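You operate a simulated robot arm through the tools that you are given. There is no shell and no other tool. Be economical: measure what you need, move in short steps, check, and stop when the job is done.

You run a simulated two-armed robot. Do the job below in one go: nothing can be reset, and whatever is moved stays where it is left.

Task
Change the dosing over to green water at 40 l/h.
Fine: set the float with the black knob; stop the pump first, shut the blue dosing valve, open the green one before you start the pump again, and leave it running.

Only the result counts: the job must be done as asked and must still hold three seconds after the hand-in. Knocking over, shifting, dropping, spilling or breaking anything else fails it.

Robot
Two 7-joint arms with fingered hands on one trunk that stands fixed in place. Base frame: the origin is at the foot of the trunk, x ahead of it, y to its left, z up; the work surface is at about z = 900. Lengths are in mm, angles in rad, forces in N, time in s.
The left shoulder is at [75, 125, 1142], the right one opposite. With the tool pointing down near the work surface each hand reaches from about 460 to 820 mm from the base axis, measured 20 degrees to its own side. Payload 3.6 kg a hand.
The TCP of each hand is the grasp point between the finger pads, 30 mm short of the fingertips. In the tool frame z runs along the fingers and y along their closing line. Largest opening 104 mm; the body of the gripper starts 35 mm behind the TCP. The gripper is a hand of 4 fingers: y runs from the thumb to the fingers, the wrist lies at [-15, -104, -178] in the tool frame, and closing takes about 1.5 s.
Orientation is that of the tool frame in the base frame, as [roll, pitch, yaw] about the fixed x, y, z axes, in that order (R = Rz(yaw) Ry(pitch) Rx(roll)). With the fingers straight down and the wrist toward the robot, the tool's x, y and z point along [0, 1, 0], [1, 0, 0] and [0, 0, -1] of the base frame.

Tools
- The arms move only by the tool play_rows. It takes "left_series", "right_series" or both (then of equal length, played together; a hand with none holds still); each is a list of rows, each an object of numbers (a shift or turn left out is 0, a gripper value left out holds the last): "tx", "ty", "tz": the shift along the tool's x, y, z in m; "wx", "wy", "wz": the turn, a rotation vector about the tool's x, y, z in rad. In form: [{"tx": .., "ty": .., "tz": .., "wx": .., "wy": .., "wz": ..}, ...]. A call has 1 to 20 rows; each row is the pose to reach, as a shift and turn from the pose commanded when the call began, along the tool's axes at that moment. "left_jaw" and "right_jaw" are, for a hand that has rows, the gripper command, from -1 (fully open) to 1 (shut), values between in proportion, set as the call begins (left out, the last holds). Rows are played at 5 a second. More than 50 mm and 0.15 rad between two rows, or a gripper value outside its range, and nothing of the call is played. Where a pose cannot be reached the arm comes as near as it can. A force on the tool above 70 N (or 10 N above the force at the start of the call, whichever is more), or a blocked arm, ends the call early, and 0.2 s more pass. The fingers move at their own pace (about 72 mm/s each) and stop on an object; they squeeze with about 22 N. The grip force told is the motor's: it shows also when the fingers shut on nothing. Time passes only in rows, and 0.2 s behind the last, so rows that repeat a pose let the fingers close. The reply holds the time, the measured pose of the TCP, the force on the tool along the base axes, the opening and the grip force, in the units named above and with some noise, with the torque about the TCP (base axes, N m) and any sound that the robot's microphone picked up.
- Cameras (640 x 400 px; columns grow to the right, rows downward): "scene" is now at [180.8, -49.1, 1303.4]; the picture's right is [-0.53, -0.85, 0.00], its down [-0.25, 0.16, -0.95] and it looks along [0.81, -0.51, -0.30] (base axes); focal length 227 px, centre (320, 200). "left" rides on the left gripper at [-61, -92, -130] in its tool frame; the picture's right is [-0.81, -0.27, 0.52], its down [0.53, -0.71, 0.46] and it looks along [0.24, 0.64, 0.72] (tool axes); focal length 275 px, centre (320, 200). "right" rides on the right gripper at [61, -92, -130] in its tool frame; the picture's right is [-0.81, 0.28, -0.52], its down [-0.53, -0.71, 0.46] and it looks along [-0.24, 0.64, 0.72] (tool axes); focal length 275 px, centre (320, 200). There is no depth. A picture from a camera that has moved, and an enlarged one, comes with that camera's place and axes in the base frame and with its lens.
- grab_frame(camera): a new picture of that camera. No time passes.
- lift_body(by): slides the trunk up (or, below 0, down) by that many mm; the arms and the scene camera ride with it, the base frame stays. It gives what a move gives, with no picture.
- curl_fingers(index, middle, ring, thumb_bend, thumb_turn, hand): sets how far each is bent, from 0 (flat) to 100 (curled in); at 30 the hand is open as for a grip, at 70 the pads meet at the TCP. One left out holds its place. A second passes; each finger stops where it meets its share of the squeeze, and holds until it gets a number again. A gripper value or a shape takes the hand back. It gives what a move gives, with no picture; readings hold the bend of each and the force on the fingers (four entries, about 0 where the hand has none), thumb and palm. thumb_turn goes from beside the hand (0) to across from the fingers (100), as for a grip.
- set_grasp(shape, hand): the hand has 4 fingers and takes this shape, open, in about a second: jaw (thumb against the fingers, like two jaws); tri (thumb and two fingers); tip (a fingertip pinch); poke (one finger out to press); point (the index stretched); flat (the hand flat); cup (the hand cupped); fist (a fist). The gripper value then closes the fingers along that shape, each until it touches; the sizes above hold for jaw. It gives what a move gives, with no picture.
- head_to(pan, tilt): turns the head with the scene camera to pan (to the left, within 1.396 rad either way) and tilt (down, from -0.506 to 1.204), counted from straight ahead of the robot. It gives what a move gives.
- zoom(camera, box): a new picture of the part [left, top, right, bottom] of that camera's present view, enlarged. No time passes.
- close_job(): hands the job in; it is judged then, once.

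Work in short steps. Places have to be worked out from the pictures, the camera data and where the tool is seen: move nearer, look again, correct. Check each grasp and each placing, and mend what went wrong. You have 120 turns and 78 pictures in all, those below and enlarged ones among them. Open the grippers and draw the arms clear of the work before you hand the job in, unless the task says otherwise; then end with one line.

The tools are called after "Emit:" as a command line: name --argument value ..., lists and objects as JSON in quotes. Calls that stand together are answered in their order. play_rows: Moves the arms, as the interface text tells. Its arguments: {"type":"object","properties":{"left_series":{"type":"array","items":{"type":"object","properties":{"tx":{"type":"number"},"ty":{"type":"number"},"tz":{"type":"number"},"wx":{"type":"number"},"wy":{"type":"number"},"wz":{"type":"number"}}}},"left_jaw":{"type":"number"},"right_series":{"type":"array","items":{"type":"object","properties":{"tx":{"type":"number"},"ty":{"type":"number"},"tz":{"type":"number"},"wx":{"type":"number"},"wy":{"type":"number"},"wz":{"type":"number"}}}},"right_jaw":{"type":"number"}},"required":[]} The other tools are called the same way: lift_body (by) slides the trunk up or down; set_grasp (shape, hand) gives the hand a shape; curl_fingers (index, middle, ring, thumb_bend, thumb_turn, hand) moves the fingers one by one; head_to (pan, tilt) turns the head that bears the scene camera; grab_frame (camera) takes a picture; zoom (camera, box) takes an enlarged picture of a part of a camera's view; close_job () hands the job in.

At the start:

```text
t: 0.0
left_eef_pos: [418.8, -27.9, 1241.0]
left_orientation: [3.141, 0.0, 1.57]
left_contact_force: [0.4, -0.2, -0.1]
left_moment: [0.02, 0.02, 0.0]
left_width: 103.6
left_gripper_force: 0.1
left_shape: jaw
left_bend: [30.0, 30.0, 30.0, 30.0, 98.0]
left_finger forces: [0.0, 0.1, 0.1, 0.1, 0.0, 0.0]
right_eef_pos: [344.7, -416.2, 1213.3]
right_orientation: [-3.14, 0.0, 1.571]
right_contact_force: [0.3, -0.6, 0.4]
right_moment: [0.0, -0.01, -0.03]
right_width: 103.9
right_gripper_force: 0.0
right_shape: jaw
right_bend: [30.0, 30.0, 30.0, 30.0, 98.0]
right_finger forces: [0.0, 0.1, 0.0, 0.1, 0.0, 0.0]
trunk travel left (down, up): [-375.0, 161.0]
head pan, tilt: [-0.559, 0.304]
```

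scene: 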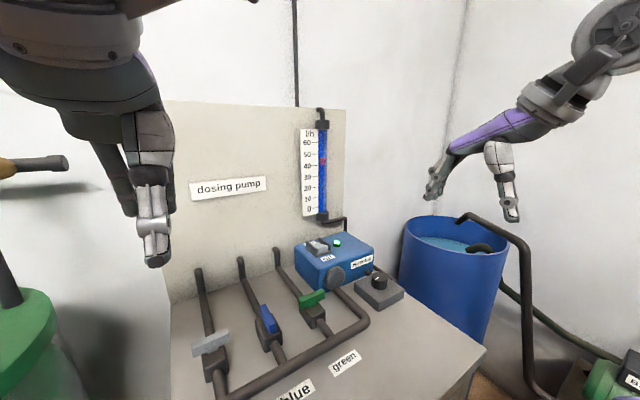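
right: 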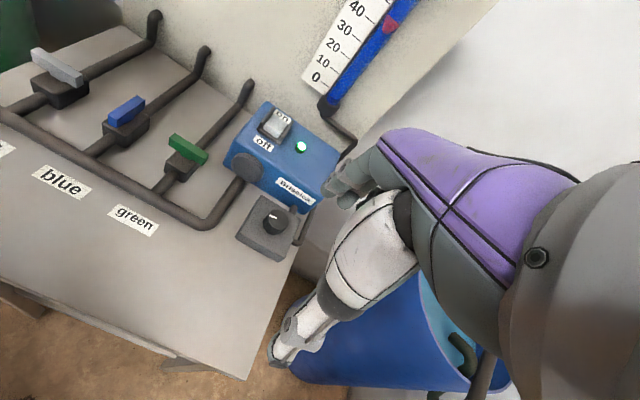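
left: 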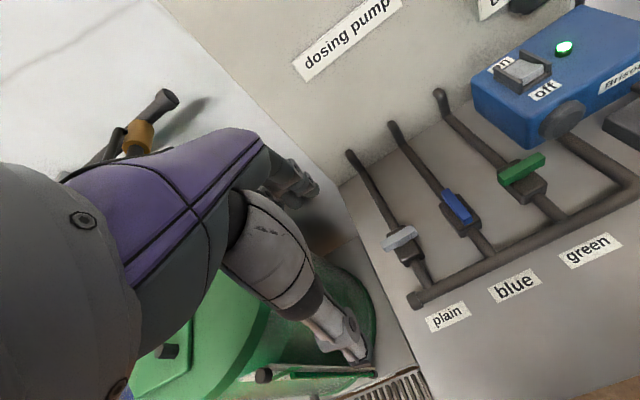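

The picture shows a bench with three valves, a pump with rocker switch, black knob, and a flow meter. I look at the details enlarged first.

Emit:
zoom --camera "scene" --box '[270, 90, 430, 320]'

Emit:
zoom --camera "scene" --box '[170, 230, 410, 400]'

Emit:
zoom --camera "right" --box '[80, 60, 360, 270]'

Emit:
zoom --camera "left" --box '[340, 20, 640, 320]'

```text
1.74 times, centred on (350, 205) of scene
camera zoom: at [180.8, -49.1, 1303.4], right [-0.53, -0.85, 0.0], down [-0.25, 0.16, -0.95], along [0.81, -0.51, -0.3], focal length 394 px, centre (268, 191)
```

zoom: 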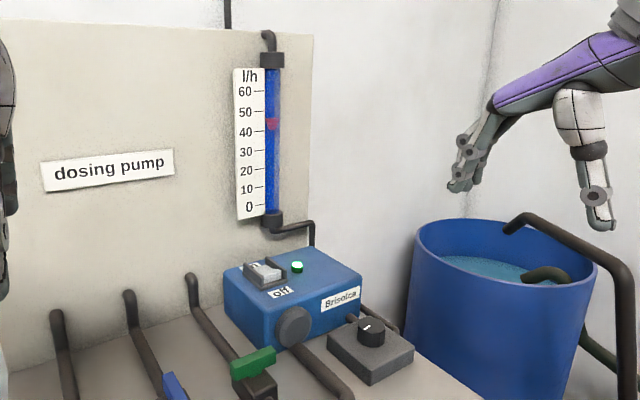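

```text
2.35 times, centred on (290, 315) of scene
camera zoom: at [180.8, -49.1, 1303.4], right [-0.53, -0.85, 0.0], down [-0.25, 0.16, -0.95], along [0.81, -0.51, -0.3], focal length 534 px, centre (391, -71)
```

zoom: 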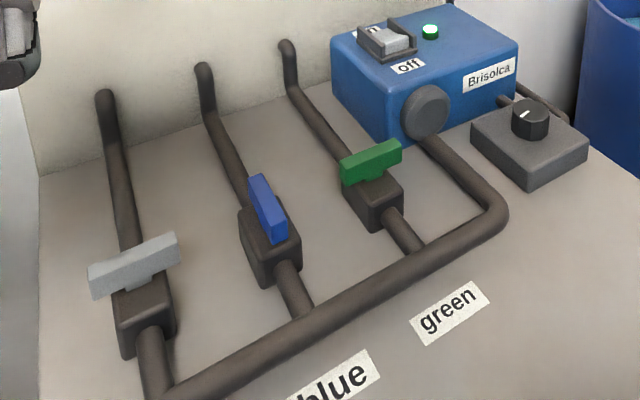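

```text
1.90 times, centred on (220, 165) of right
camera zoom: at [252.1, -355.0, 1343.1], right [0.28, -0.81, 0.52], down [-0.71, -0.53, -0.46], along [0.64, -0.24, -0.72], focal length 524 px, centre (510, 267)
```

zoom: 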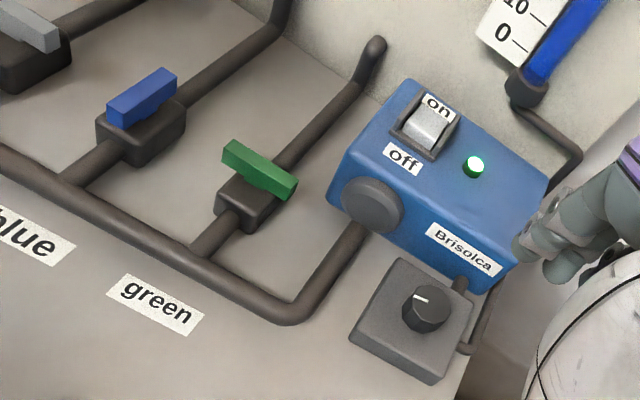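

```text
1.33 times, centred on (490, 170) of left
camera zoom: at [328.8, -88.5, 1370.2], right [-0.27, -0.81, -0.52], down [-0.71, 0.53, -0.46], along [0.64, 0.24, -0.72], focal length 367 px, centre (93, 240)
```

zoom: 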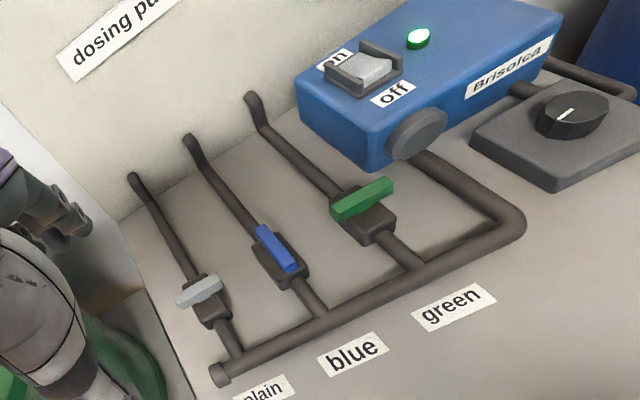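

Triangulated: knob top about (510,-424,955), green handle (530,-249,961), across its pipe so shut; blue handle (530,-151,961), along its pipe so open; rocker about (650,-342,997). I set the right hand to poke and bring it toward the switch, high up.

Emit:
set_grasp --hand "right" --shape "poke"

Emit:
play_rows --right_series '[{"ty": 0.045}, {"ty": 0.09}, {"ty": 0.13, "tx": 0.02}, {"ty": 0.17, "tx": 0.04, "tz": 0.02}, {"ty": 0.2, "tx": 0.06, "tz": 0.05}, {"ty": 0.23, "tx": 0.075, "tz": 0.08}]'

Emit:
grab_frame --camera "scene"

Emit:
grab_frame --camera "right"

Emit:
grab_frame --camera "left"

```text
t: 0.9
left_eef_pos: [419.3, -27.4, 1240.3]
left_orientation: [3.141, -0.001, 1.571]
left_contact_force: [-0.5, 0.9, 0.2]
left_moment: [0.04, 0.04, 0.04]
left_width: 103.8
left_gripper_force: 0.1
left_shape: jaw
left_bend: [30.0, 30.0, 30.0, 30.0, 98.0]
left_finger forces: [0.0, 0.0, 0.1, 0.0, 0.1, 0.1]
right_eef_pos: [343.9, -416.2, 1212.6]
right_orientation: [-3.14, -0.001, 1.57]
right_contact_force: [-0.1, -0.4, -0.7]
right_moment: [-0.03, -0.02, 0.0]
right_width: 0.0
right_gripper_force: 0.0
right_shape: poke
right_bend: [70.0, 70.0, 99.0, 100.0, 100.0]
right_finger forces: [0.0, 0.0, 0.0, 0.1, 0.0, 0.1]
trunk travel left (down, up): [-375.0, 161.0]
head pan, tilt: [-0.559, 0.304]
```

```text
t: 2.3
left_eef_pos: [420.8, -26.5, 1239.2]
left_orientation: [-3.14, 0.001, 1.571]
left_contact_force: [1.4, -0.4, 0.4]
left_moment: [0.01, 0.01, -0.02]
left_width: 103.7
left_gripper_force: 0.1
left_shape: jaw
left_bend: [30.0, 30.0, 30.0, 30.0, 98.0]
left_finger forces: [0.0, 0.0, 0.1, 0.1, 0.0, 0.0]
right_eef_pos: [573.5, -343.7, 1131.3]
right_orientation: [3.141, 0.0, 1.57]
right_contact_force: [0.3, -0.4, -0.1]
right_moment: [0.0, 0.05, 0.03]
right_width: 0.1
right_gripper_force: 0.0
right_shape: poke
right_bend: [70.0, 70.0, 99.0, 100.0, 100.0]
right_finger forces: [0.0, 0.0, 0.0, 0.1, 0.0, 0.1]
trunk travel left (down, up): [-375.0, 161.0]
head pan, tilt: [-0.559, 0.304]
```

```text
70 pictures are left
camera scene: at [181.8, -49.1, 1303.2], right [-0.53, -0.85, 0.0], down [-0.25, 0.16, -0.95], along [0.81, -0.51, -0.3], focal length 227 px, centre (320, 200)
```

scene: 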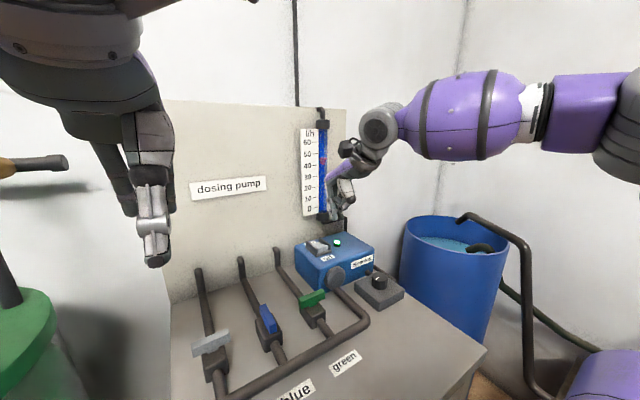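

```text
69 pictures are left
camera right: at [482.0, -281.6, 1262.2], right [0.28, -0.81, 0.52], down [-0.71, -0.53, -0.46], along [0.65, -0.24, -0.72], focal length 275 px, centre (320, 200)
```

right: 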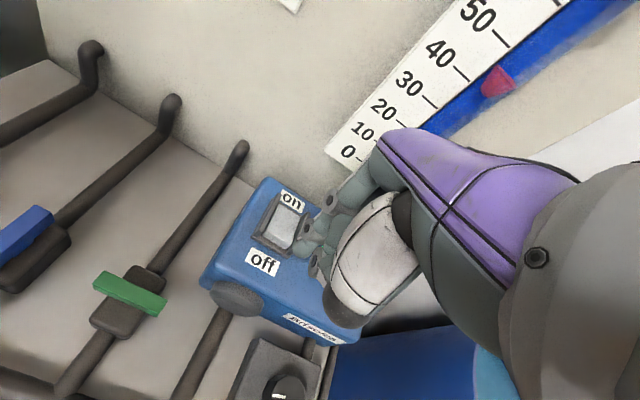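

```text
68 pictures are left
camera left: at [330.1, -88.4, 1369.9], right [-0.28, -0.81, -0.52], down [-0.71, 0.53, -0.45], along [0.64, 0.24, -0.73], focal length 275 px, centre (320, 200)
```

left: 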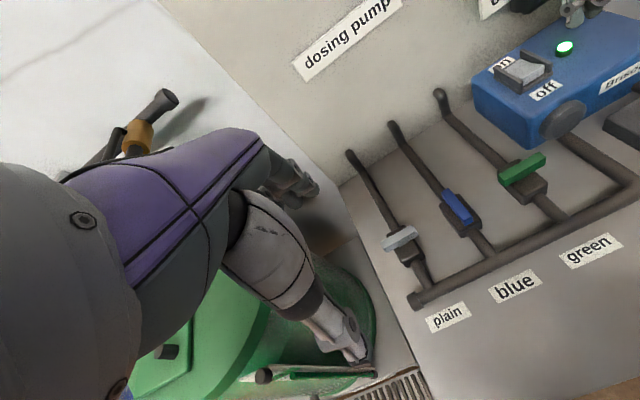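

The poke shape isn't clear from here; I zoom in on the hand in the scene and right views.

Emit:
zoom --camera "scene" --box '[280, 100, 420, 300]'

Emit:
zoom --camera "right" --box '[200, 120, 440, 350]'

```text
2.00 times, centred on (350, 200) of scene
camera zoom: at [181.8, -49.1, 1303.2], right [-0.53, -0.85, 0.0], down [-0.25, 0.16, -0.95], along [0.81, -0.51, -0.3], focal length 454 px, centre (260, 200)
```

zoom: 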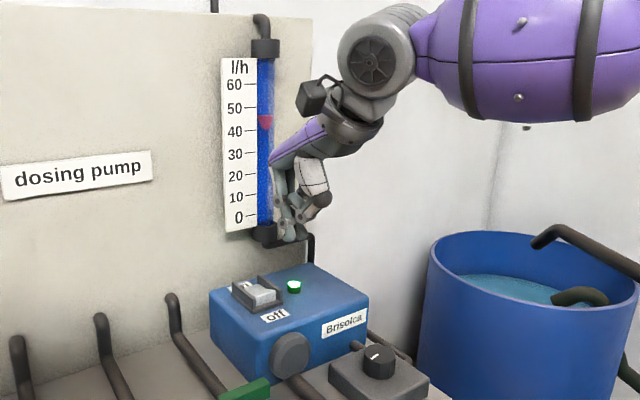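

```text
1.74 times, centred on (320, 235) of right
camera zoom: at [482.0, -281.6, 1262.2], right [0.28, -0.81, 0.52], down [-0.71, -0.53, -0.46], along [0.65, -0.24, -0.72], focal length 479 px, centre (320, 139)
```

zoom: 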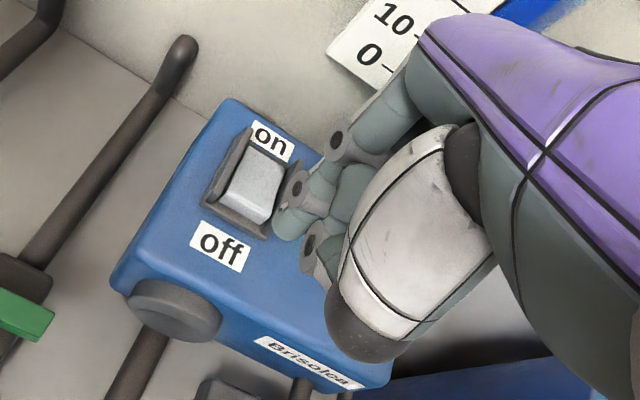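

I make a one-finger poker by hand: only the index at 70, others fully curled, then look.

Emit:
curl_fingers --hand "right" --index 60 --middle 100 --ring 100 --thumb_bend 100

Emit:
zoom --camera "right" --box '[200, 120, 440, 350]'

Emit:
zoom --camera "scene" --box '[290, 140, 390, 280]'

```text
t: 3.3
left_eef_pos: [418.5, -27.9, 1240.5]
left_orientation: [-3.141, 0.001, 1.569]
left_contact_force: [-0.5, -0.4, -0.7]
left_moment: [0.04, 0.02, 0.0]
left_width: 103.5
left_gripper_force: 0.1
left_shape: jaw
left_bend: [30.0, 30.0, 30.0, 30.0, 98.0]
left_finger forces: [0.1, 0.1, 0.0, 0.1, 0.0, 0.0]
right_eef_pos: [573.3, -342.7, 1132.5]
right_orientation: [-3.14, 0.0, 1.572]
right_contact_force: [0.9, 0.7, -0.3]
right_moment: [0.01, 0.0, 0.0]
right_width: 24.6
right_gripper_force: 0.0
right_shape: fingers
right_bend: [33.0, 100.0, 100.0, 100.0, 100.0]
right_finger forces: [0.0, 0.0, 0.1, 0.0, 0.1, 0.1]
trunk travel left (down, up): [-375.0, 161.0]
head pan, tilt: [-0.559, 0.304]
```

```text
1.74 times, centred on (320, 235) of right
camera zoom: at [480.4, -281.9, 1262.8], right [0.28, -0.81, 0.52], down [-0.71, -0.53, -0.46], along [0.65, -0.24, -0.72], focal length 479 px, centre (320, 139)
```

zoom: 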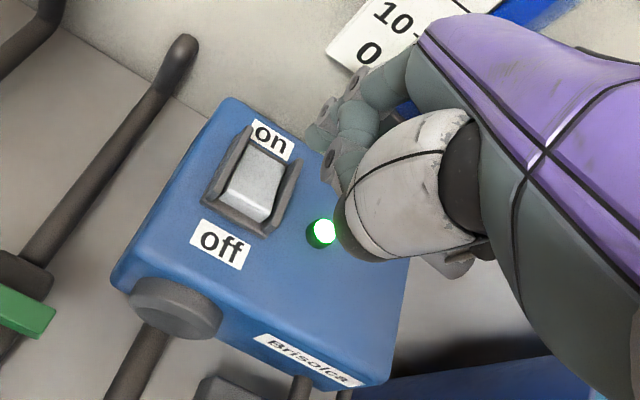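

```text
2.86 times, centred on (340, 210) of scene
camera zoom: at [180.6, -49.1, 1303.4], right [-0.53, -0.85, 0.0], down [-0.25, 0.16, -0.95], along [0.81, -0.51, -0.3], focal length 648 px, centre (263, 171)
```

zoom: 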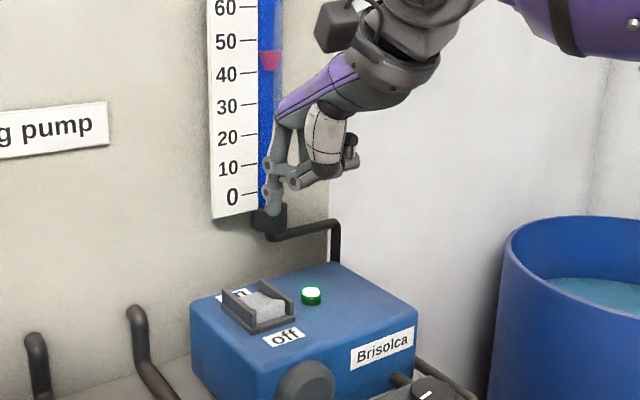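

The index tip now sticks out at about TCP +(33,15,-22). The rocker's raised (off) end is near x≈635, y≈-339; I move above it, down to about 25 mm over it, and look.

Emit:
play_rows --right_series '[{"ty": 0.03, "tx": -0.012}, {"ty": 0.03, "tx": -0.012, "tz": 0.035}, {"ty": 0.03, "tx": -0.012, "tz": 0.07}]'

Emit:
zoom --camera "right" --box '[200, 120, 440, 350]'

Emit:
zoom --camera "scene" --box '[290, 180, 390, 300]'

Emit:
zoom --camera "left" --box '[460, 0, 640, 150]'

```text
t: 4.1
left_eef_pos: [419.2, -27.6, 1239.8]
left_orientation: [-3.141, 0.001, 1.57]
left_contact_force: [0.2, 0.6, 1.2]
left_moment: [-0.01, 0.0, 0.01]
left_width: 103.8
left_gripper_force: 0.0
left_shape: jaw
left_bend: [30.0, 30.0, 30.0, 30.0, 98.0]
left_finger forces: [0.0, 0.0, 0.1, 0.0, 0.0, 0.0]
right_eef_pos: [602.6, -353.6, 1064.8]
right_orientation: [-3.141, 0.001, 1.57]
right_contact_force: [-0.2, 0.5, -0.9]
right_moment: [0.02, 0.03, 0.02]
right_width: 24.3
right_gripper_force: 0.0
right_shape: fingers
right_bend: [33.0, 100.0, 100.0, 100.0, 100.0]
right_finger forces: [0.1, 0.0, 0.0, 0.1, 0.0, 0.1]
trunk travel left (down, up): [-375.0, 161.0]
head pan, tilt: [-0.559, 0.304]
```

```text
1.74 times, centred on (320, 235) of right
camera zoom: at [510.3, -292.0, 1195.1], right [0.28, -0.81, 0.52], down [-0.71, -0.53, -0.46], along [0.64, -0.24, -0.72], focal length 479 px, centre (320, 139)
```

zoom: 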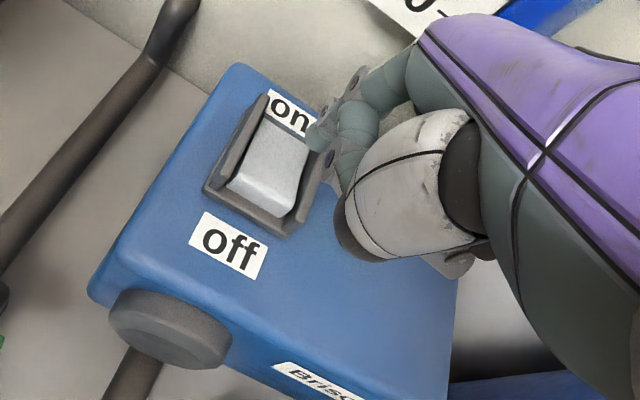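

```text
3.33 times, centred on (340, 240) of scene
camera zoom: at [181.5, -49.2, 1303.3], right [-0.53, -0.85, 0.0], down [-0.25, 0.16, -0.95], along [0.81, -0.51, -0.3], focal length 756 px, centre (253, 67)
```

zoom: 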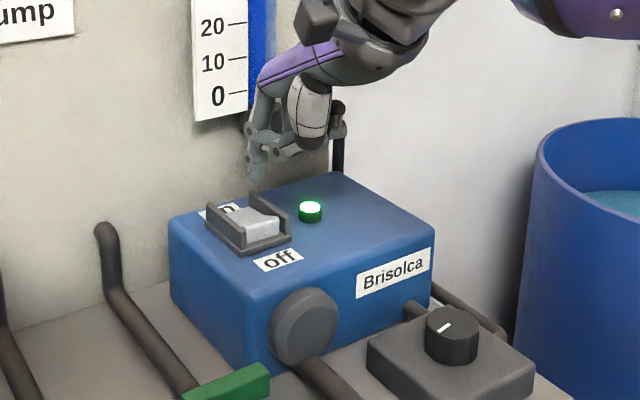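

```text
2.67 times, centred on (550, 75) of left
camera zoom: at [329.6, -88.6, 1370.0], right [-0.28, -0.81, -0.52], down [-0.71, 0.53, -0.45], along [0.64, 0.24, -0.73], focal length 734 px, centre (-293, 533)
```

zoom: 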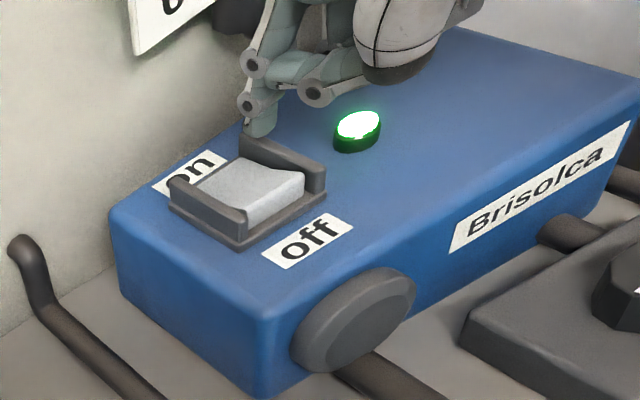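

Tip is at about (644,-341,1037), the rocker's raised near edge at (618,-333,1014). I shift back 20 mm, left 6 mm, and lower 14 mm.

Emit:
play_rows --right_series '[{"ty": -0.02, "tx": 0.006}, {"ty": -0.02, "tx": 0.006, "tz": 0.014}]'

Emit:
zoom --camera "left" --box '[460, 0, 640, 150]'

Emit:
zoom --camera "right" --box '[200, 120, 440, 350]'

```text
t: 4.7
left_eef_pos: [419.5, -28.2, 1239.2]
left_orientation: [3.141, 0.001, 1.57]
left_contact_force: [-0.6, -0.8, -0.5]
left_moment: [-0.01, 0.0, 0.0]
left_width: 103.6
left_gripper_force: 0.1
left_shape: jaw
left_bend: [30.0, 30.0, 30.0, 30.0, 98.0]
left_finger forces: [0.0, 0.0, 0.2, 0.0, 0.0, 0.0]
right_eef_pos: [583.4, -346.4, 1048.8]
right_orientation: [3.141, 0.001, 1.572]
right_contact_force: [0.7, 0.2, 0.0]
right_moment: [0.01, -0.01, 0.0]
right_width: 24.6
right_gripper_force: 0.1
right_shape: fingers
right_bend: [33.0, 100.0, 100.0, 100.0, 100.0]
right_finger forces: [0.0, 0.0, 0.1, 0.0, 0.0, 0.0]
trunk travel left (down, up): [-375.0, 161.0]
head pan, tilt: [-0.559, 0.304]
```

```text
2.67 times, centred on (550, 75) of left
camera zoom: at [329.4, -88.6, 1370.0], right [-0.28, -0.81, -0.52], down [-0.71, 0.53, -0.45], along [0.64, 0.24, -0.72], focal length 734 px, centre (-293, 533)
```

zoom: 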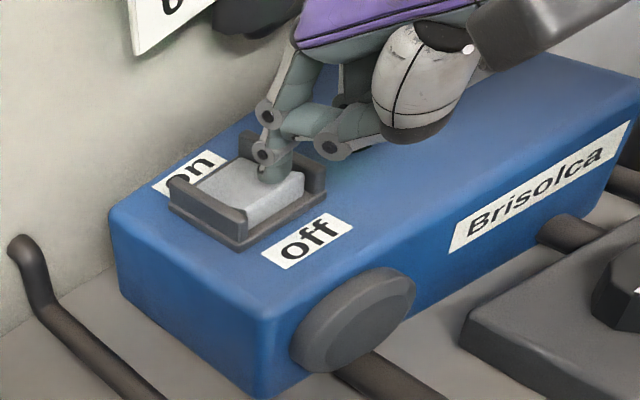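

```text
1.74 times, centred on (320, 235) of right
camera zoom: at [490.9, -285.3, 1179.6], right [0.28, -0.81, 0.52], down [-0.71, -0.53, -0.45], along [0.64, -0.24, -0.72], focal length 479 px, centre (320, 139)
```

zoom: 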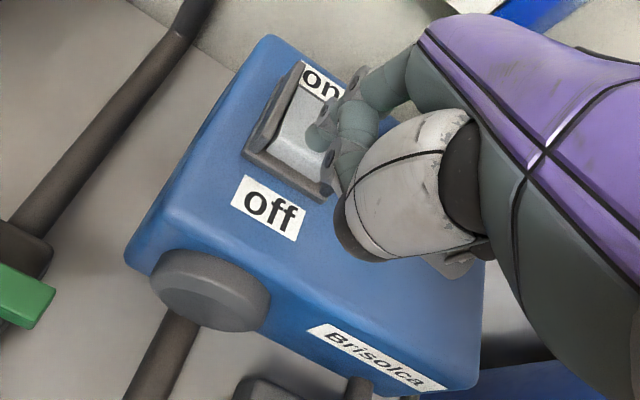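

Tip is aligned laterally, slightly close to the near edge; I go 6 mm forward and press down in steps.

Emit:
play_rows --right_series '[{"ty": 0.006, "tz": 0.004}, {"ty": 0.006, "tz": 0.008}, {"ty": 0.006, "tz": 0.011}, {"ty": 0.006, "tz": 0.014}]'

Emit:
zoom --camera "left" --box '[460, 0, 640, 150]'

```text
t: 5.7
left_eef_pos: [420.6, -27.1, 1240.3]
left_orientation: [-3.141, 0.001, 1.571]
left_contact_force: [0.2, -0.5, -0.2]
left_moment: [-0.01, -0.01, -0.01]
left_width: 103.7
left_gripper_force: 0.1
left_shape: jaw
left_bend: [30.0, 30.0, 30.0, 30.0, 98.0]
left_finger forces: [0.1, 0.0, 0.1, 0.1, 0.1, 0.0]
right_eef_pos: [588.9, -348.0, 1035.3]
right_orientation: [-3.141, 0.001, 1.573]
right_contact_force: [-0.5, -0.2, -0.1]
right_moment: [0.0, 0.01, -0.02]
right_width: 24.5
right_gripper_force: 0.0
right_shape: fingers
right_bend: [33.0, 100.0, 100.0, 100.0, 100.0]
right_finger forces: [0.0, 0.0, 0.1, 0.0, 0.1, 0.1]
trunk travel left (down, up): [-375.0, 161.0]
head pan, tilt: [-0.559, 0.304]
```

```text
2.67 times, centred on (550, 75) of left
camera zoom: at [328.8, -88.5, 1370.3], right [-0.27, -0.81, -0.52], down [-0.71, 0.53, -0.46], along [0.64, 0.24, -0.72], focal length 734 px, centre (-293, 533)
```

zoom: 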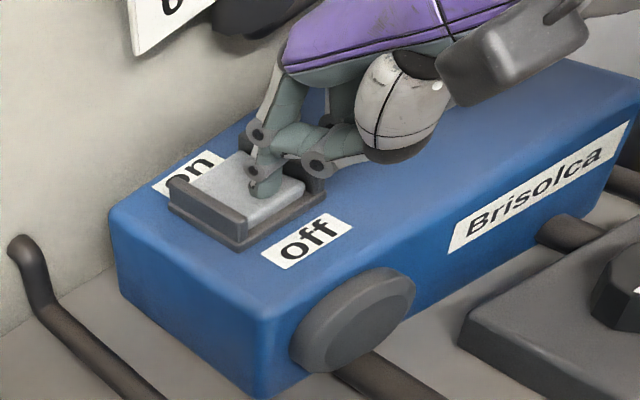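

The rocker seems partly tilted; I press a little further.

Emit:
play_rows --right_series '[{"tz": 0.003}, {"tz": 0.006}]'

Emit:
zoom --camera "left" --box '[460, 0, 640, 150]'

```text
t: 6.3
left_eef_pos: [418.6, -26.9, 1239.9]
left_orientation: [3.14, 0.0, 1.571]
left_contact_force: [-0.5, 0.2, -0.3]
left_moment: [0.02, 0.03, 0.0]
left_width: 103.6
left_gripper_force: 0.1
left_shape: jaw
left_bend: [30.0, 30.0, 30.0, 30.0, 98.0]
left_finger forces: [0.1, 0.0, 0.0, 0.1, 0.0, 0.0]
right_eef_pos: [590.1, -347.9, 1031.7]
right_orientation: [3.133, 0.002, 1.572]
right_contact_force: [-3.1, -0.8, 12.8]
right_moment: [0.13, -0.52, 0.04]
right_width: 24.1
right_gripper_force: 6.1
right_shape: fingers
right_bend: [33.0, 100.0, 100.0, 100.0, 100.0]
right_finger forces: [12.0, 0.1, 0.0, 0.0, 0.0, 0.1]
trunk travel left (down, up): [-375.0, 161.0]
head pan, tilt: [-0.559, 0.304]
```

```text
2.67 times, centred on (550, 75) of left
camera zoom: at [327.3, -88.0, 1370.8], right [-0.27, -0.81, -0.52], down [-0.71, 0.53, -0.46], along [0.65, 0.24, -0.72], focal length 734 px, centre (-293, 533)
```

zoom: 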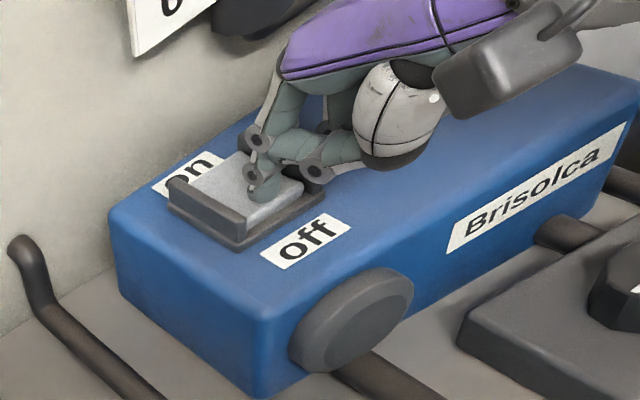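

12.8 N contact. I raise the hand and check LED and rocker.

Emit:
play_rows --right_series '[{"tz": -0.03}, {"tz": -0.07}]'

Emit:
zoom --camera "scene" --box '[280, 100, 400, 300]'

Emit:
zoom --camera "left" --box '[460, 0, 640, 150]'

```text
t: 6.9
left_eef_pos: [419.1, -27.4, 1241.3]
left_orientation: [3.141, -0.001, 1.571]
left_contact_force: [0.5, 0.4, 0.7]
left_moment: [0.04, 0.0, 0.02]
left_width: 103.7
left_gripper_force: 0.1
left_shape: jaw
left_bend: [30.0, 30.0, 30.0, 30.0, 98.0]
left_finger forces: [0.0, 0.1, 0.0, 0.0, 0.0, 0.1]
right_eef_pos: [588.6, -346.7, 1097.5]
right_orientation: [-3.139, 0.0, 1.57]
right_contact_force: [0.3, 0.7, -0.3]
right_moment: [0.02, -0.01, -0.02]
right_width: 24.2
right_gripper_force: 0.0
right_shape: fingers
right_bend: [33.0, 100.0, 100.0, 100.0, 100.0]
right_finger forces: [0.1, 0.0, 0.1, 0.1, 0.0, 0.0]
trunk travel left (down, up): [-375.0, 161.0]
head pan, tilt: [-0.559, 0.304]
```

```text
2.00 times, centred on (340, 200) of scene
camera zoom: at [180.5, -48.8, 1303.5], right [-0.53, -0.85, 0.0], down [-0.25, 0.16, -0.95], along [0.81, -0.51, -0.3], focal length 454 px, centre (280, 200)
```

zoom: 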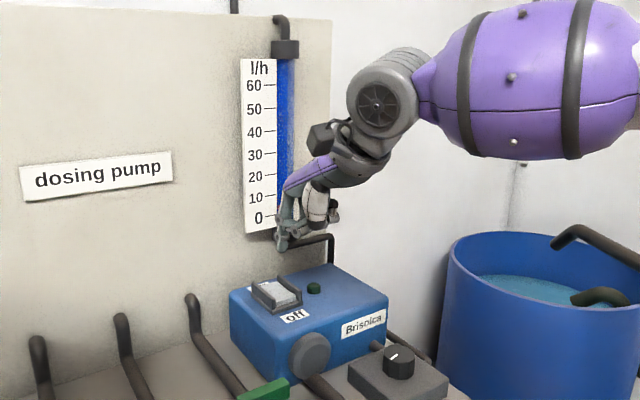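

```text
2.67 times, centred on (550, 75) of left
camera zoom: at [328.5, -88.1, 1370.4], right [-0.27, -0.81, -0.52], down [-0.71, 0.53, -0.46], along [0.64, 0.24, -0.72], focal length 734 px, centre (-293, 533)
```

zoom: 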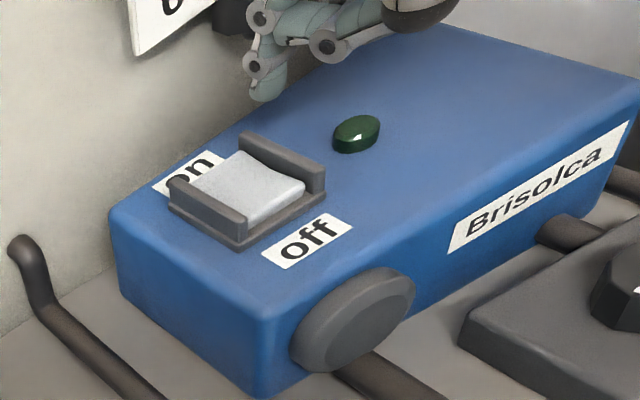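

LED is out and the float dropped: pump stopped. Now I open the hand to a jaw and bring it over the blue handle, turned so the wrist points right (jaws close along y).

Emit:
set_grasp --hand "right" --shape "jaw"

Emit:
play_rows --right_jaw -0.2 --right_series '[{"ty": -0.005, "tx": 0.018, "wz": -0.143}, {"ty": -0.011, "tx": 0.036, "wz": -0.286}, {"ty": -0.016, "tx": 0.053, "wz": -0.428}, {"ty": -0.021, "tx": 0.071, "wz": -0.571}, {"ty": -0.027, "tx": 0.089, "wz": -0.714}, {"ty": -0.032, "tx": 0.107, "wz": -0.857}, {"ty": -0.038, "tx": 0.125, "wz": -1.0}, {"ty": -0.043, "tx": 0.143, "wz": -1.143}, {"ty": -0.048, "tx": 0.16, "wz": -1.285}, {"ty": -0.054, "tx": 0.178, "wz": -1.428}, {"ty": -0.059, "tx": 0.196, "wz": -1.571}]'

Emit:
grab_frame --camera "scene"

Emit:
grab_frame --camera "left"

Emit:
grab_frame --camera "right"

```text
t: 7.8
left_eef_pos: [419.6, -27.2, 1239.6]
left_orientation: [3.14, 0.0, 1.571]
left_contact_force: [0.1, -0.3, -0.3]
left_moment: [-0.03, 0.01, 0.01]
left_width: 103.6
left_gripper_force: 0.0
left_shape: jaw
left_bend: [30.0, 30.0, 30.0, 30.0, 98.0]
left_finger forces: [0.0, 0.0, 0.1, 0.1, 0.0, 0.1]
right_eef_pos: [588.6, -347.6, 1096.0]
right_orientation: [-3.14, 0.0, 1.572]
right_contact_force: [-0.2, 0.4, -0.1]
right_moment: [0.03, 0.03, 0.0]
right_width: 103.5
right_gripper_force: 0.0
right_shape: jaw
right_bend: [30.0, 30.0, 30.0, 30.0, 98.0]
right_finger forces: [0.0, 0.0, 0.1, 0.0, 0.1, 0.0]
trunk travel left (down, up): [-375.0, 161.0]
head pan, tilt: [-0.559, 0.304]
```

```text
t: 10.2
left_eef_pos: [420.1, -27.1, 1239.8]
left_orientation: [-3.14, -0.001, 1.571]
left_contact_force: [0.6, -0.5, -0.2]
left_moment: [-0.01, 0.01, -0.01]
left_width: 103.7
left_gripper_force: 0.1
left_shape: jaw
left_bend: [30.0, 30.0, 30.0, 30.0, 98.0]
left_finger forces: [0.0, 0.0, 0.1, 0.1, 0.0, 0.1]
right_eef_pos: [531.7, -153.0, 1096.3]
right_orientation: [-3.14, 0.0, -3.137]
right_contact_force: [1.0, 0.3, 0.0]
right_moment: [0.0, 0.0, 0.03]
right_width: 62.5
right_gripper_force: 0.1
right_shape: jaw
right_bend: [29.0, 40.0, 37.0, 64.0, 100.0]
right_finger forces: [0.1, 0.1, 0.0, 0.0, 0.0, 0.0]
trunk travel left (down, up): [-375.0, 161.0]
head pan, tilt: [-0.559, 0.304]
```

```text
54 pictures are left
camera scene: at [181.0, -48.7, 1303.4], right [-0.53, -0.85, 0.0], down [-0.25, 0.16, -0.95], along [0.81, -0.51, -0.3], focal length 227 px, centre (320, 200)
```

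scene: 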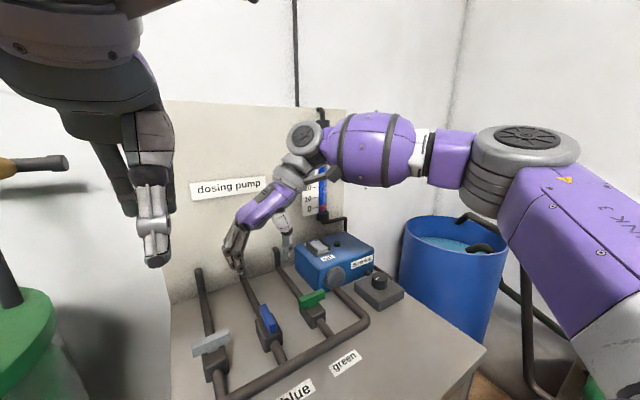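

```text
53 pictures are left
camera left: at [329.2, -88.1, 1370.2], right [-0.27, -0.81, -0.52], down [-0.71, 0.53, -0.46], along [0.64, 0.24, -0.72], focal length 275 px, centre (320, 200)
```

left: 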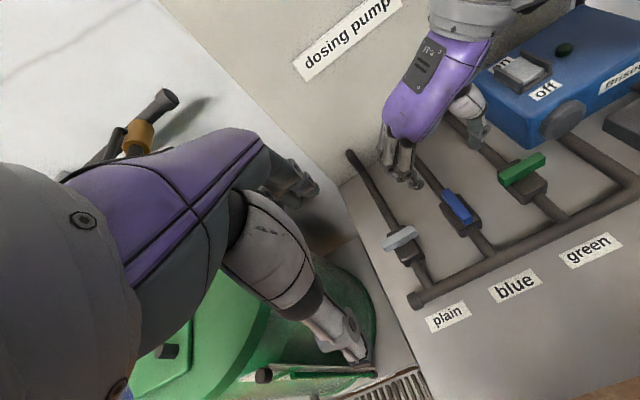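

```text
52 pictures are left
camera right: at [470.8, -244.2, 1227.4], right [0.81, 0.28, 0.52], down [0.54, -0.71, -0.46], along [0.24, 0.65, -0.72], focal length 275 px, centre (320, 200)
```

right: 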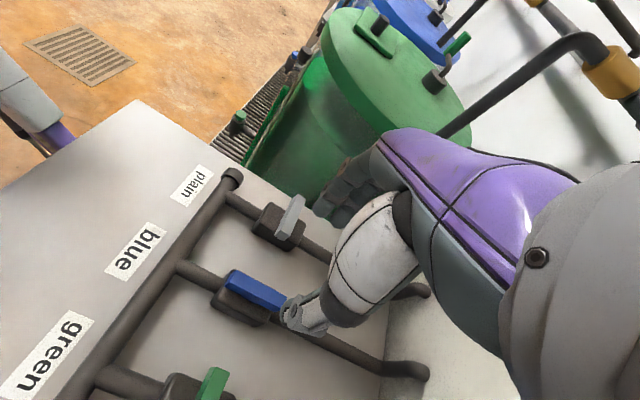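

I zoom in to see how the partly opened fingers actually stand around the blue handle.

Emit:
zoom --camera "left" --box '[360, 90, 560, 260]'

Emit:
zoom --camera "right" --box '[180, 150, 440, 380]'

```text
2.35 times, centred on (460, 175) of left
camera zoom: at [329.2, -88.1, 1370.2], right [-0.27, -0.81, -0.52], down [-0.71, 0.53, -0.46], along [0.64, 0.24, -0.72], focal length 648 px, centre (-9, 259)
```

zoom: 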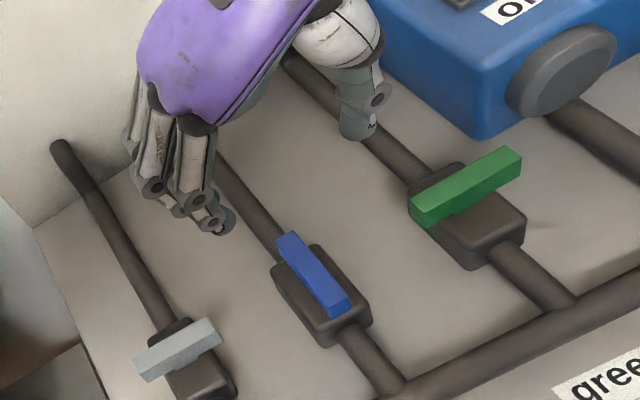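

```text
1.74 times, centred on (310, 265) of right
camera zoom: at [470.8, -244.2, 1227.4], right [0.81, 0.28, 0.52], down [0.54, -0.71, -0.46], along [0.24, 0.65, -0.72], focal length 479 px, centre (337, 87)
```

zoom: 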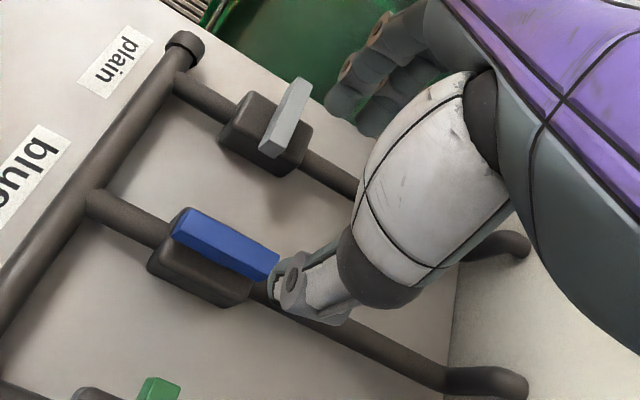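

Tips stand at y ≈ -112 and -195 around the handle, centred near -153. I descend to TCP z ≈ 984 (tips ≈ 954) with a 3 mm y correction and look.

Emit:
play_rows --right_series '[{"ty": 0.003, "tz": 0.04}, {"ty": 0.003, "tz": 0.08}, {"ty": 0.003, "tz": 0.1}, {"ty": 0.003, "tz": 0.112}]'

Emit:
zoom --camera "left" --box '[360, 90, 560, 260]'

Emit:
zoom --camera "scene" --box '[200, 230, 340, 370]'

```text
t: 11.2
left_eef_pos: [420.0, -27.2, 1241.0]
left_orientation: [3.141, 0.0, 1.571]
left_contact_force: [-0.6, 0.3, -0.3]
left_moment: [0.01, -0.01, -0.02]
left_width: 103.7
left_gripper_force: 0.1
left_shape: jaw
left_bend: [30.0, 30.0, 30.0, 30.0, 98.0]
left_finger forces: [0.1, 0.1, 0.0, 0.0, 0.1, 0.0]
right_eef_pos: [530.4, -147.7, 986.7]
right_orientation: [3.141, -0.001, -3.14]
right_contact_force: [0.6, 0.5, -0.6]
right_moment: [0.01, 0.0, -0.01]
right_width: 63.1
right_gripper_force: 0.1
right_shape: jaw
right_bend: [29.0, 40.0, 37.0, 64.0, 100.0]
right_finger forces: [0.0, 0.0, 0.1, 0.0, 0.0, 0.0]
trunk travel left (down, up): [-375.0, 161.0]
head pan, tilt: [-0.559, 0.304]
```

```text
2.35 times, centred on (460, 175) of left
camera zoom: at [328.8, -88.6, 1370.2], right [-0.27, -0.81, -0.52], down [-0.71, 0.53, -0.46], along [0.64, 0.24, -0.72], focal length 648 px, centre (-9, 259)
```

zoom: 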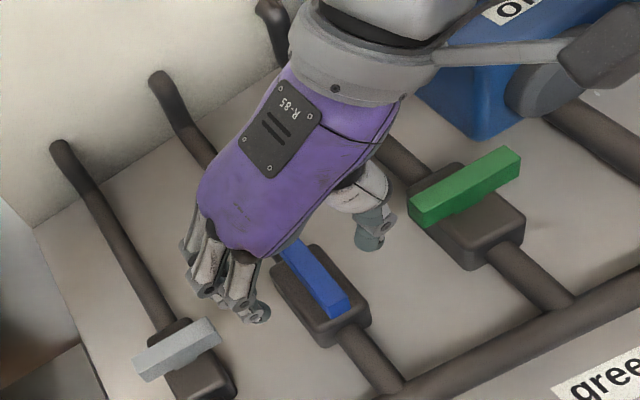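

```text
2.86 times, centred on (270, 300) of scene
camera zoom: at [180.7, -49.2, 1303.4], right [-0.53, -0.85, 0.0], down [-0.25, 0.16, -0.95], along [0.81, -0.51, -0.3], focal length 648 px, centre (463, -86)
```

zoom: 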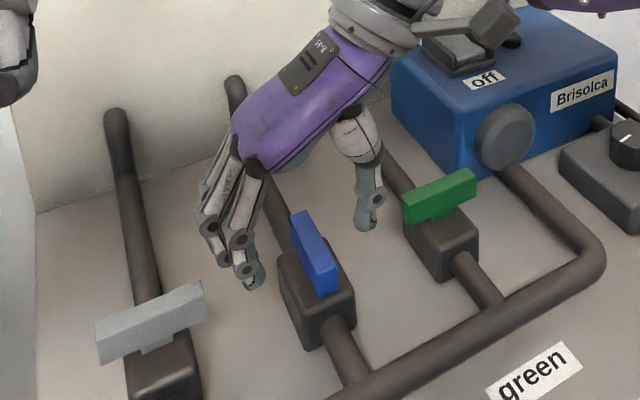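

Fingertip triangulates to z ≈ 950; handle spans about 943–961. I lower 6 mm more and close.

Emit:
play_rows --right_series '[{"tz": 0.006}]'

Emit:
play_rows --right_jaw 1 --right_series '[{}, {}, {}, {}, {}, {}, {}]'

Emit:
zoom --camera "scene" --box '[200, 230, 340, 370]'

Emit:
zoom --camera "left" --box '[360, 90, 560, 260]'

```text
t: 11.6
left_eef_pos: [418.5, -27.1, 1238.9]
left_orientation: [-3.141, 0.0, 1.57]
left_contact_force: [-0.4, -1.2, -0.7]
left_moment: [0.01, 0.01, -0.02]
left_width: 103.5
left_gripper_force: 0.2
left_shape: jaw
left_bend: [30.0, 30.0, 30.0, 30.0, 98.0]
left_finger forces: [0.0, 0.0, 0.1, 0.0, 0.1, 0.1]
right_eef_pos: [530.7, -147.9, 980.4]
right_orientation: [-3.141, 0.0, -3.139]
right_contact_force: [0.5, -0.4, 0.7]
right_moment: [-0.03, 0.02, 0.01]
right_width: 62.7
right_gripper_force: 0.2
right_shape: jaw
right_bend: [29.0, 40.0, 37.0, 64.0, 100.0]
right_finger forces: [0.1, 0.0, 0.0, 0.0, 0.0, 0.1]
trunk travel left (down, up): [-375.0, 161.0]
head pan, tilt: [-0.559, 0.304]
```

```text
t: 13.2
left_eef_pos: [420.4, -28.5, 1240.2]
left_orientation: [-3.141, 0.0, 1.57]
left_contact_force: [0.9, 0.3, 0.0]
left_moment: [-0.03, 0.0, -0.01]
left_width: 103.6
left_gripper_force: 0.0
left_shape: jaw
left_bend: [30.0, 30.0, 30.0, 30.0, 98.0]
left_finger forces: [0.0, 0.0, 0.0, 0.0, 0.0, 0.0]
right_eef_pos: [530.4, -148.2, 982.1]
right_orientation: [-3.141, 0.0, -3.14]
right_contact_force: [0.2, -0.8, -1.6]
right_moment: [0.0, 0.02, 0.05]
right_width: 9.1
right_gripper_force: 22.2
right_shape: jaw
right_bend: [71.0, 67.0, 67.0, 74.0, 100.0]
right_finger forces: [10.7, 5.7, 2.6, 0.0, 19.8, 0.0]
trunk travel left (down, up): [-375.0, 161.0]
head pan, tilt: [-0.559, 0.304]
```

```text
2.86 times, centred on (270, 300) of scene
camera zoom: at [180.9, -49.2, 1303.4], right [-0.53, -0.85, 0.0], down [-0.25, 0.16, -0.95], along [0.81, -0.51, -0.3], focal length 648 px, centre (463, -86)
```

zoom: 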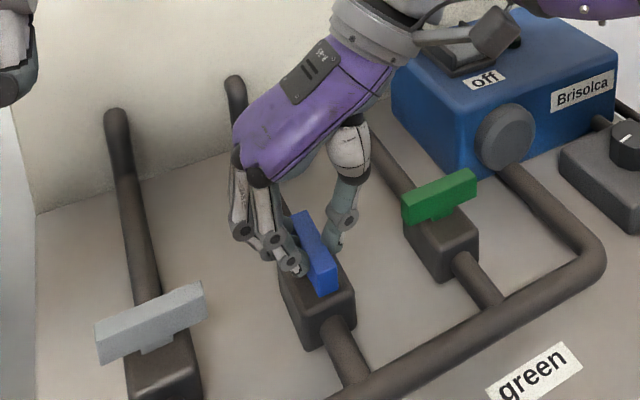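

```text
2.35 times, centred on (460, 175) of left
camera zoom: at [329.0, -88.6, 1370.2], right [-0.27, -0.81, -0.52], down [-0.71, 0.53, -0.46], along [0.64, 0.24, -0.72], focal length 648 px, centre (-9, 259)
```

zoom: 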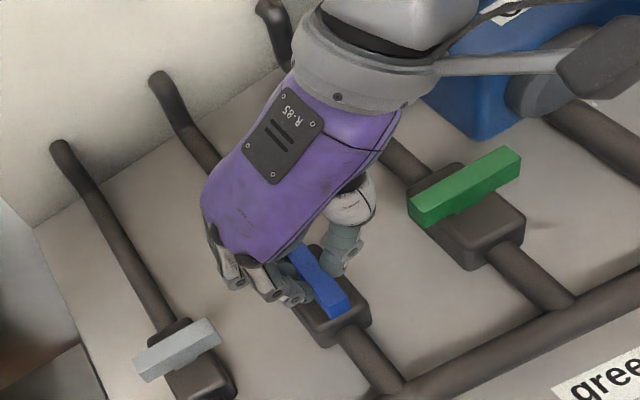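

Firm grip on the blue handle. I turn clockwise in part first and check the torque.

Emit:
play_rows --right_series '[{"wz": 0.08}, {"wz": 0.16}, {"wz": 0.24}, {"wz": 0.32}]'

Emit:
zoom --camera "scene" --box '[200, 230, 340, 370]'

```text
t: 14.2
left_eef_pos: [417.5, -27.9, 1240.3]
left_orientation: [-3.141, 0.0, 1.57]
left_contact_force: [-0.7, -0.2, -0.4]
left_moment: [-0.04, 0.02, 0.0]
left_width: 103.7
left_gripper_force: 0.0
left_shape: jaw
left_bend: [30.0, 30.0, 30.0, 30.0, 98.0]
left_finger forces: [0.0, 0.0, 0.0, 0.0, 0.1, 0.0]
right_eef_pos: [529.6, -146.5, 981.1]
right_orientation: [-3.141, 0.0, 2.822]
right_contact_force: [-7.3, 4.9, -1.2]
right_moment: [0.14, 0.09, 0.31]
right_width: 9.5
right_gripper_force: 21.9
right_shape: jaw
right_bend: [71.0, 65.0, 57.0, 73.0, 100.0]
right_finger forces: [9.5, 12.2, 4.8, 0.0, 21.4, 0.1]
trunk travel left (down, up): [-375.0, 161.0]
head pan, tilt: [-0.559, 0.304]
```

```text
2.86 times, centred on (270, 300) of scene
camera zoom: at [179.7, -48.5, 1303.6], right [-0.53, -0.85, 0.0], down [-0.25, 0.16, -0.95], along [0.81, -0.51, -0.3], focal length 648 px, centre (463, -86)
```

zoom: 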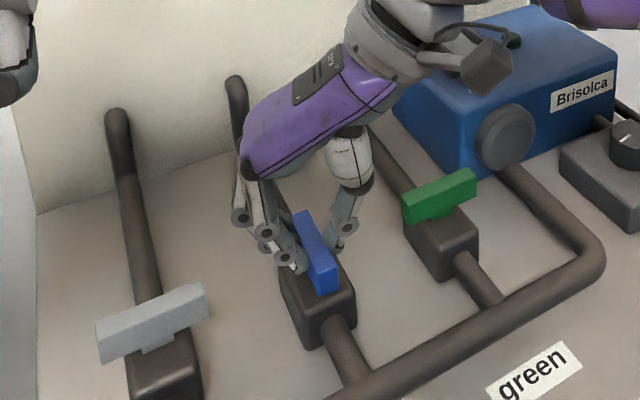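

The handle hasn't turned, with 0.3 Nm reacted: either a stop or slip. I turn back and try the other way a little, for comparison.

Emit:
play_rows --right_series '[{"wz": -0.1}, {"wz": -0.2}, {"wz": -0.32}, {"wz": -0.42}, {"wz": -0.52}, {"wz": -0.62}]'

Emit:
zoom --camera "scene" --box '[200, 230, 340, 370]'

```text
t: 15.6
left_eef_pos: [419.4, -26.5, 1240.8]
left_orientation: [3.141, -0.001, 1.57]
left_contact_force: [-0.8, -0.5, 0.1]
left_moment: [0.02, -0.04, -0.03]
left_width: 103.8
left_gripper_force: 0.1
left_shape: jaw
left_bend: [30.0, 30.0, 30.0, 30.0, 98.0]
left_finger forces: [0.1, 0.0, 0.0, 0.0, 0.1, 0.0]
right_eef_pos: [530.7, -148.8, 981.0]
right_orientation: [-3.141, 0.003, -2.839]
right_contact_force: [2.0, 1.0, 2.0]
right_moment: [0.01, 0.01, -0.02]
right_width: 8.8
right_gripper_force: 21.6
right_shape: jaw
right_bend: [71.0, 68.0, 70.0, 74.0, 100.0]
right_finger forces: [15.0, 4.6, 2.1, 0.0, 20.5, 0.0]
trunk travel left (down, up): [-375.0, 161.0]
head pan, tilt: [-0.559, 0.304]
```

```text
2.86 times, centred on (270, 300) of scene
camera zoom: at [180.7, -48.9, 1303.5], right [-0.53, -0.85, 0.0], down [-0.25, 0.16, -0.95], along [0.81, -0.51, -0.3], focal length 648 px, centre (463, -86)
```

zoom: 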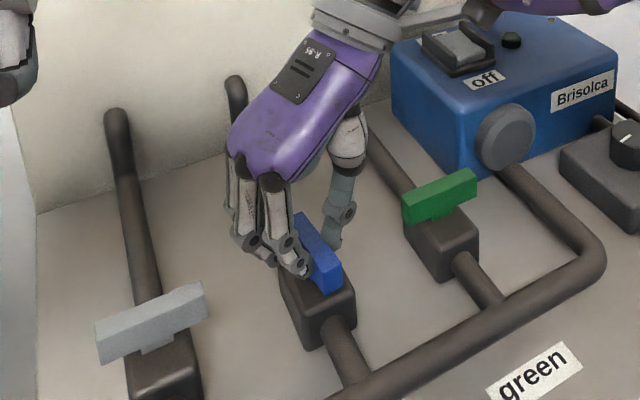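

The near end moved to the right with little torque: the blue valve closes counter-clockwise. I continue that way and watch reach.

Emit:
play_rows --right_series '[{"wz": -0.1}, {"wz": -0.2}, {"wz": -0.3}, {"wz": -0.4}]'

Emit:
zoom --camera "scene" --box '[200, 230, 340, 370]'

```text
t: 16.6
left_eef_pos: [419.2, -27.6, 1240.7]
left_orientation: [-3.141, 0.0, 1.572]
left_contact_force: [0.3, 0.0, -0.6]
left_moment: [0.01, -0.01, -0.03]
left_width: 103.7
left_gripper_force: 0.1
left_shape: jaw
left_bend: [30.0, 30.0, 30.0, 30.0, 98.0]
left_finger forces: [0.0, 0.1, 0.1, 0.0, 0.0, 0.0]
right_eef_pos: [531.1, -149.6, 981.2]
right_orientation: [3.141, 0.001, -2.44]
right_contact_force: [0.1, -3.1, -0.4]
right_moment: [-0.13, 0.0, -0.03]
right_width: 8.8
right_gripper_force: 22.1
right_shape: jaw
right_bend: [71.0, 71.0, 70.0, 74.0, 100.0]
right_finger forces: [14.5, 3.1, 1.3, 0.0, 21.9, 0.0]
trunk travel left (down, up): [-375.0, 161.0]
head pan, tilt: [-0.559, 0.304]
```

```text
2.86 times, centred on (270, 300) of scene
camera zoom: at [180.8, -49.6, 1303.4], right [-0.53, -0.85, 0.0], down [-0.25, 0.16, -0.95], along [0.81, -0.51, -0.3], focal length 648 px, centre (463, -86)
```

zoom: 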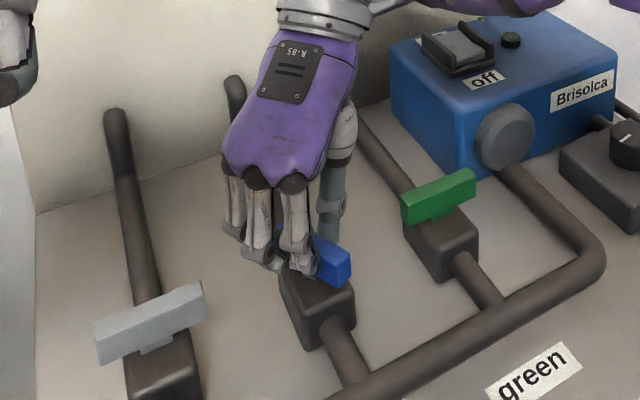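

The handle follows. I continue, in steps.

Emit:
play_rows --right_series '[{"wz": -0.1}, {"wz": -0.2}, {"wz": -0.3}, {"wz": -0.4}]'

Emit:
zoom --camera "scene" --box '[200, 200, 360, 360]'

```text
t: 17.6
left_eef_pos: [420.0, -27.1, 1240.3]
left_orientation: [3.14, -0.001, 1.57]
left_contact_force: [0.4, -0.5, 0.3]
left_moment: [0.02, 0.02, -0.02]
left_width: 103.9
left_gripper_force: 0.0
left_shape: jaw
left_bend: [30.0, 30.0, 30.0, 30.0, 98.0]
left_finger forces: [0.0, 0.0, 0.1, 0.0, 0.0, 0.1]
right_eef_pos: [506.2, -173.4, 986.6]
right_orientation: [3.14, -0.003, -2.041]
right_contact_force: [-4.2, -1.9, 4.1]
right_moment: [-0.03, 0.08, -0.02]
right_width: 7.4
right_gripper_force: 22.3
right_shape: jaw
right_bend: [72.0, 71.0, 70.0, 79.0, 100.0]
right_finger forces: [0.1, 0.1, 0.0, 0.0, 0.1, 0.0]
right hand out of reach, approached as far as the arm can: row 1, 2, 3, 4
trunk travel left (down, up): [-375.0, 161.0]
head pan, tilt: [-0.559, 0.304]
```

```text
2.50 times, centred on (280, 280) of scene
camera zoom: at [181.2, -49.2, 1303.4], right [-0.53, -0.85, 0.0], down [-0.25, 0.16, -0.95], along [0.81, -0.51, -0.3], focal length 567 px, centre (420, 0)
```

zoom: 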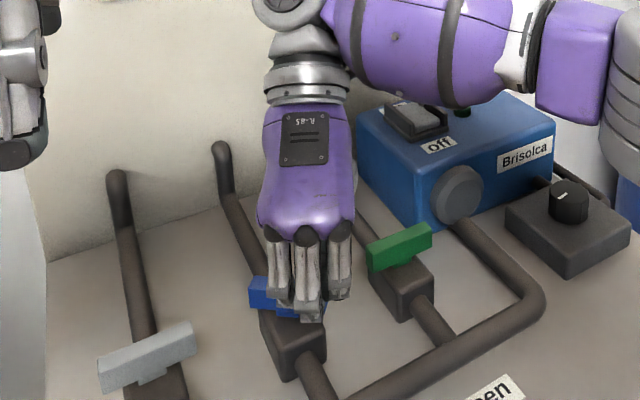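

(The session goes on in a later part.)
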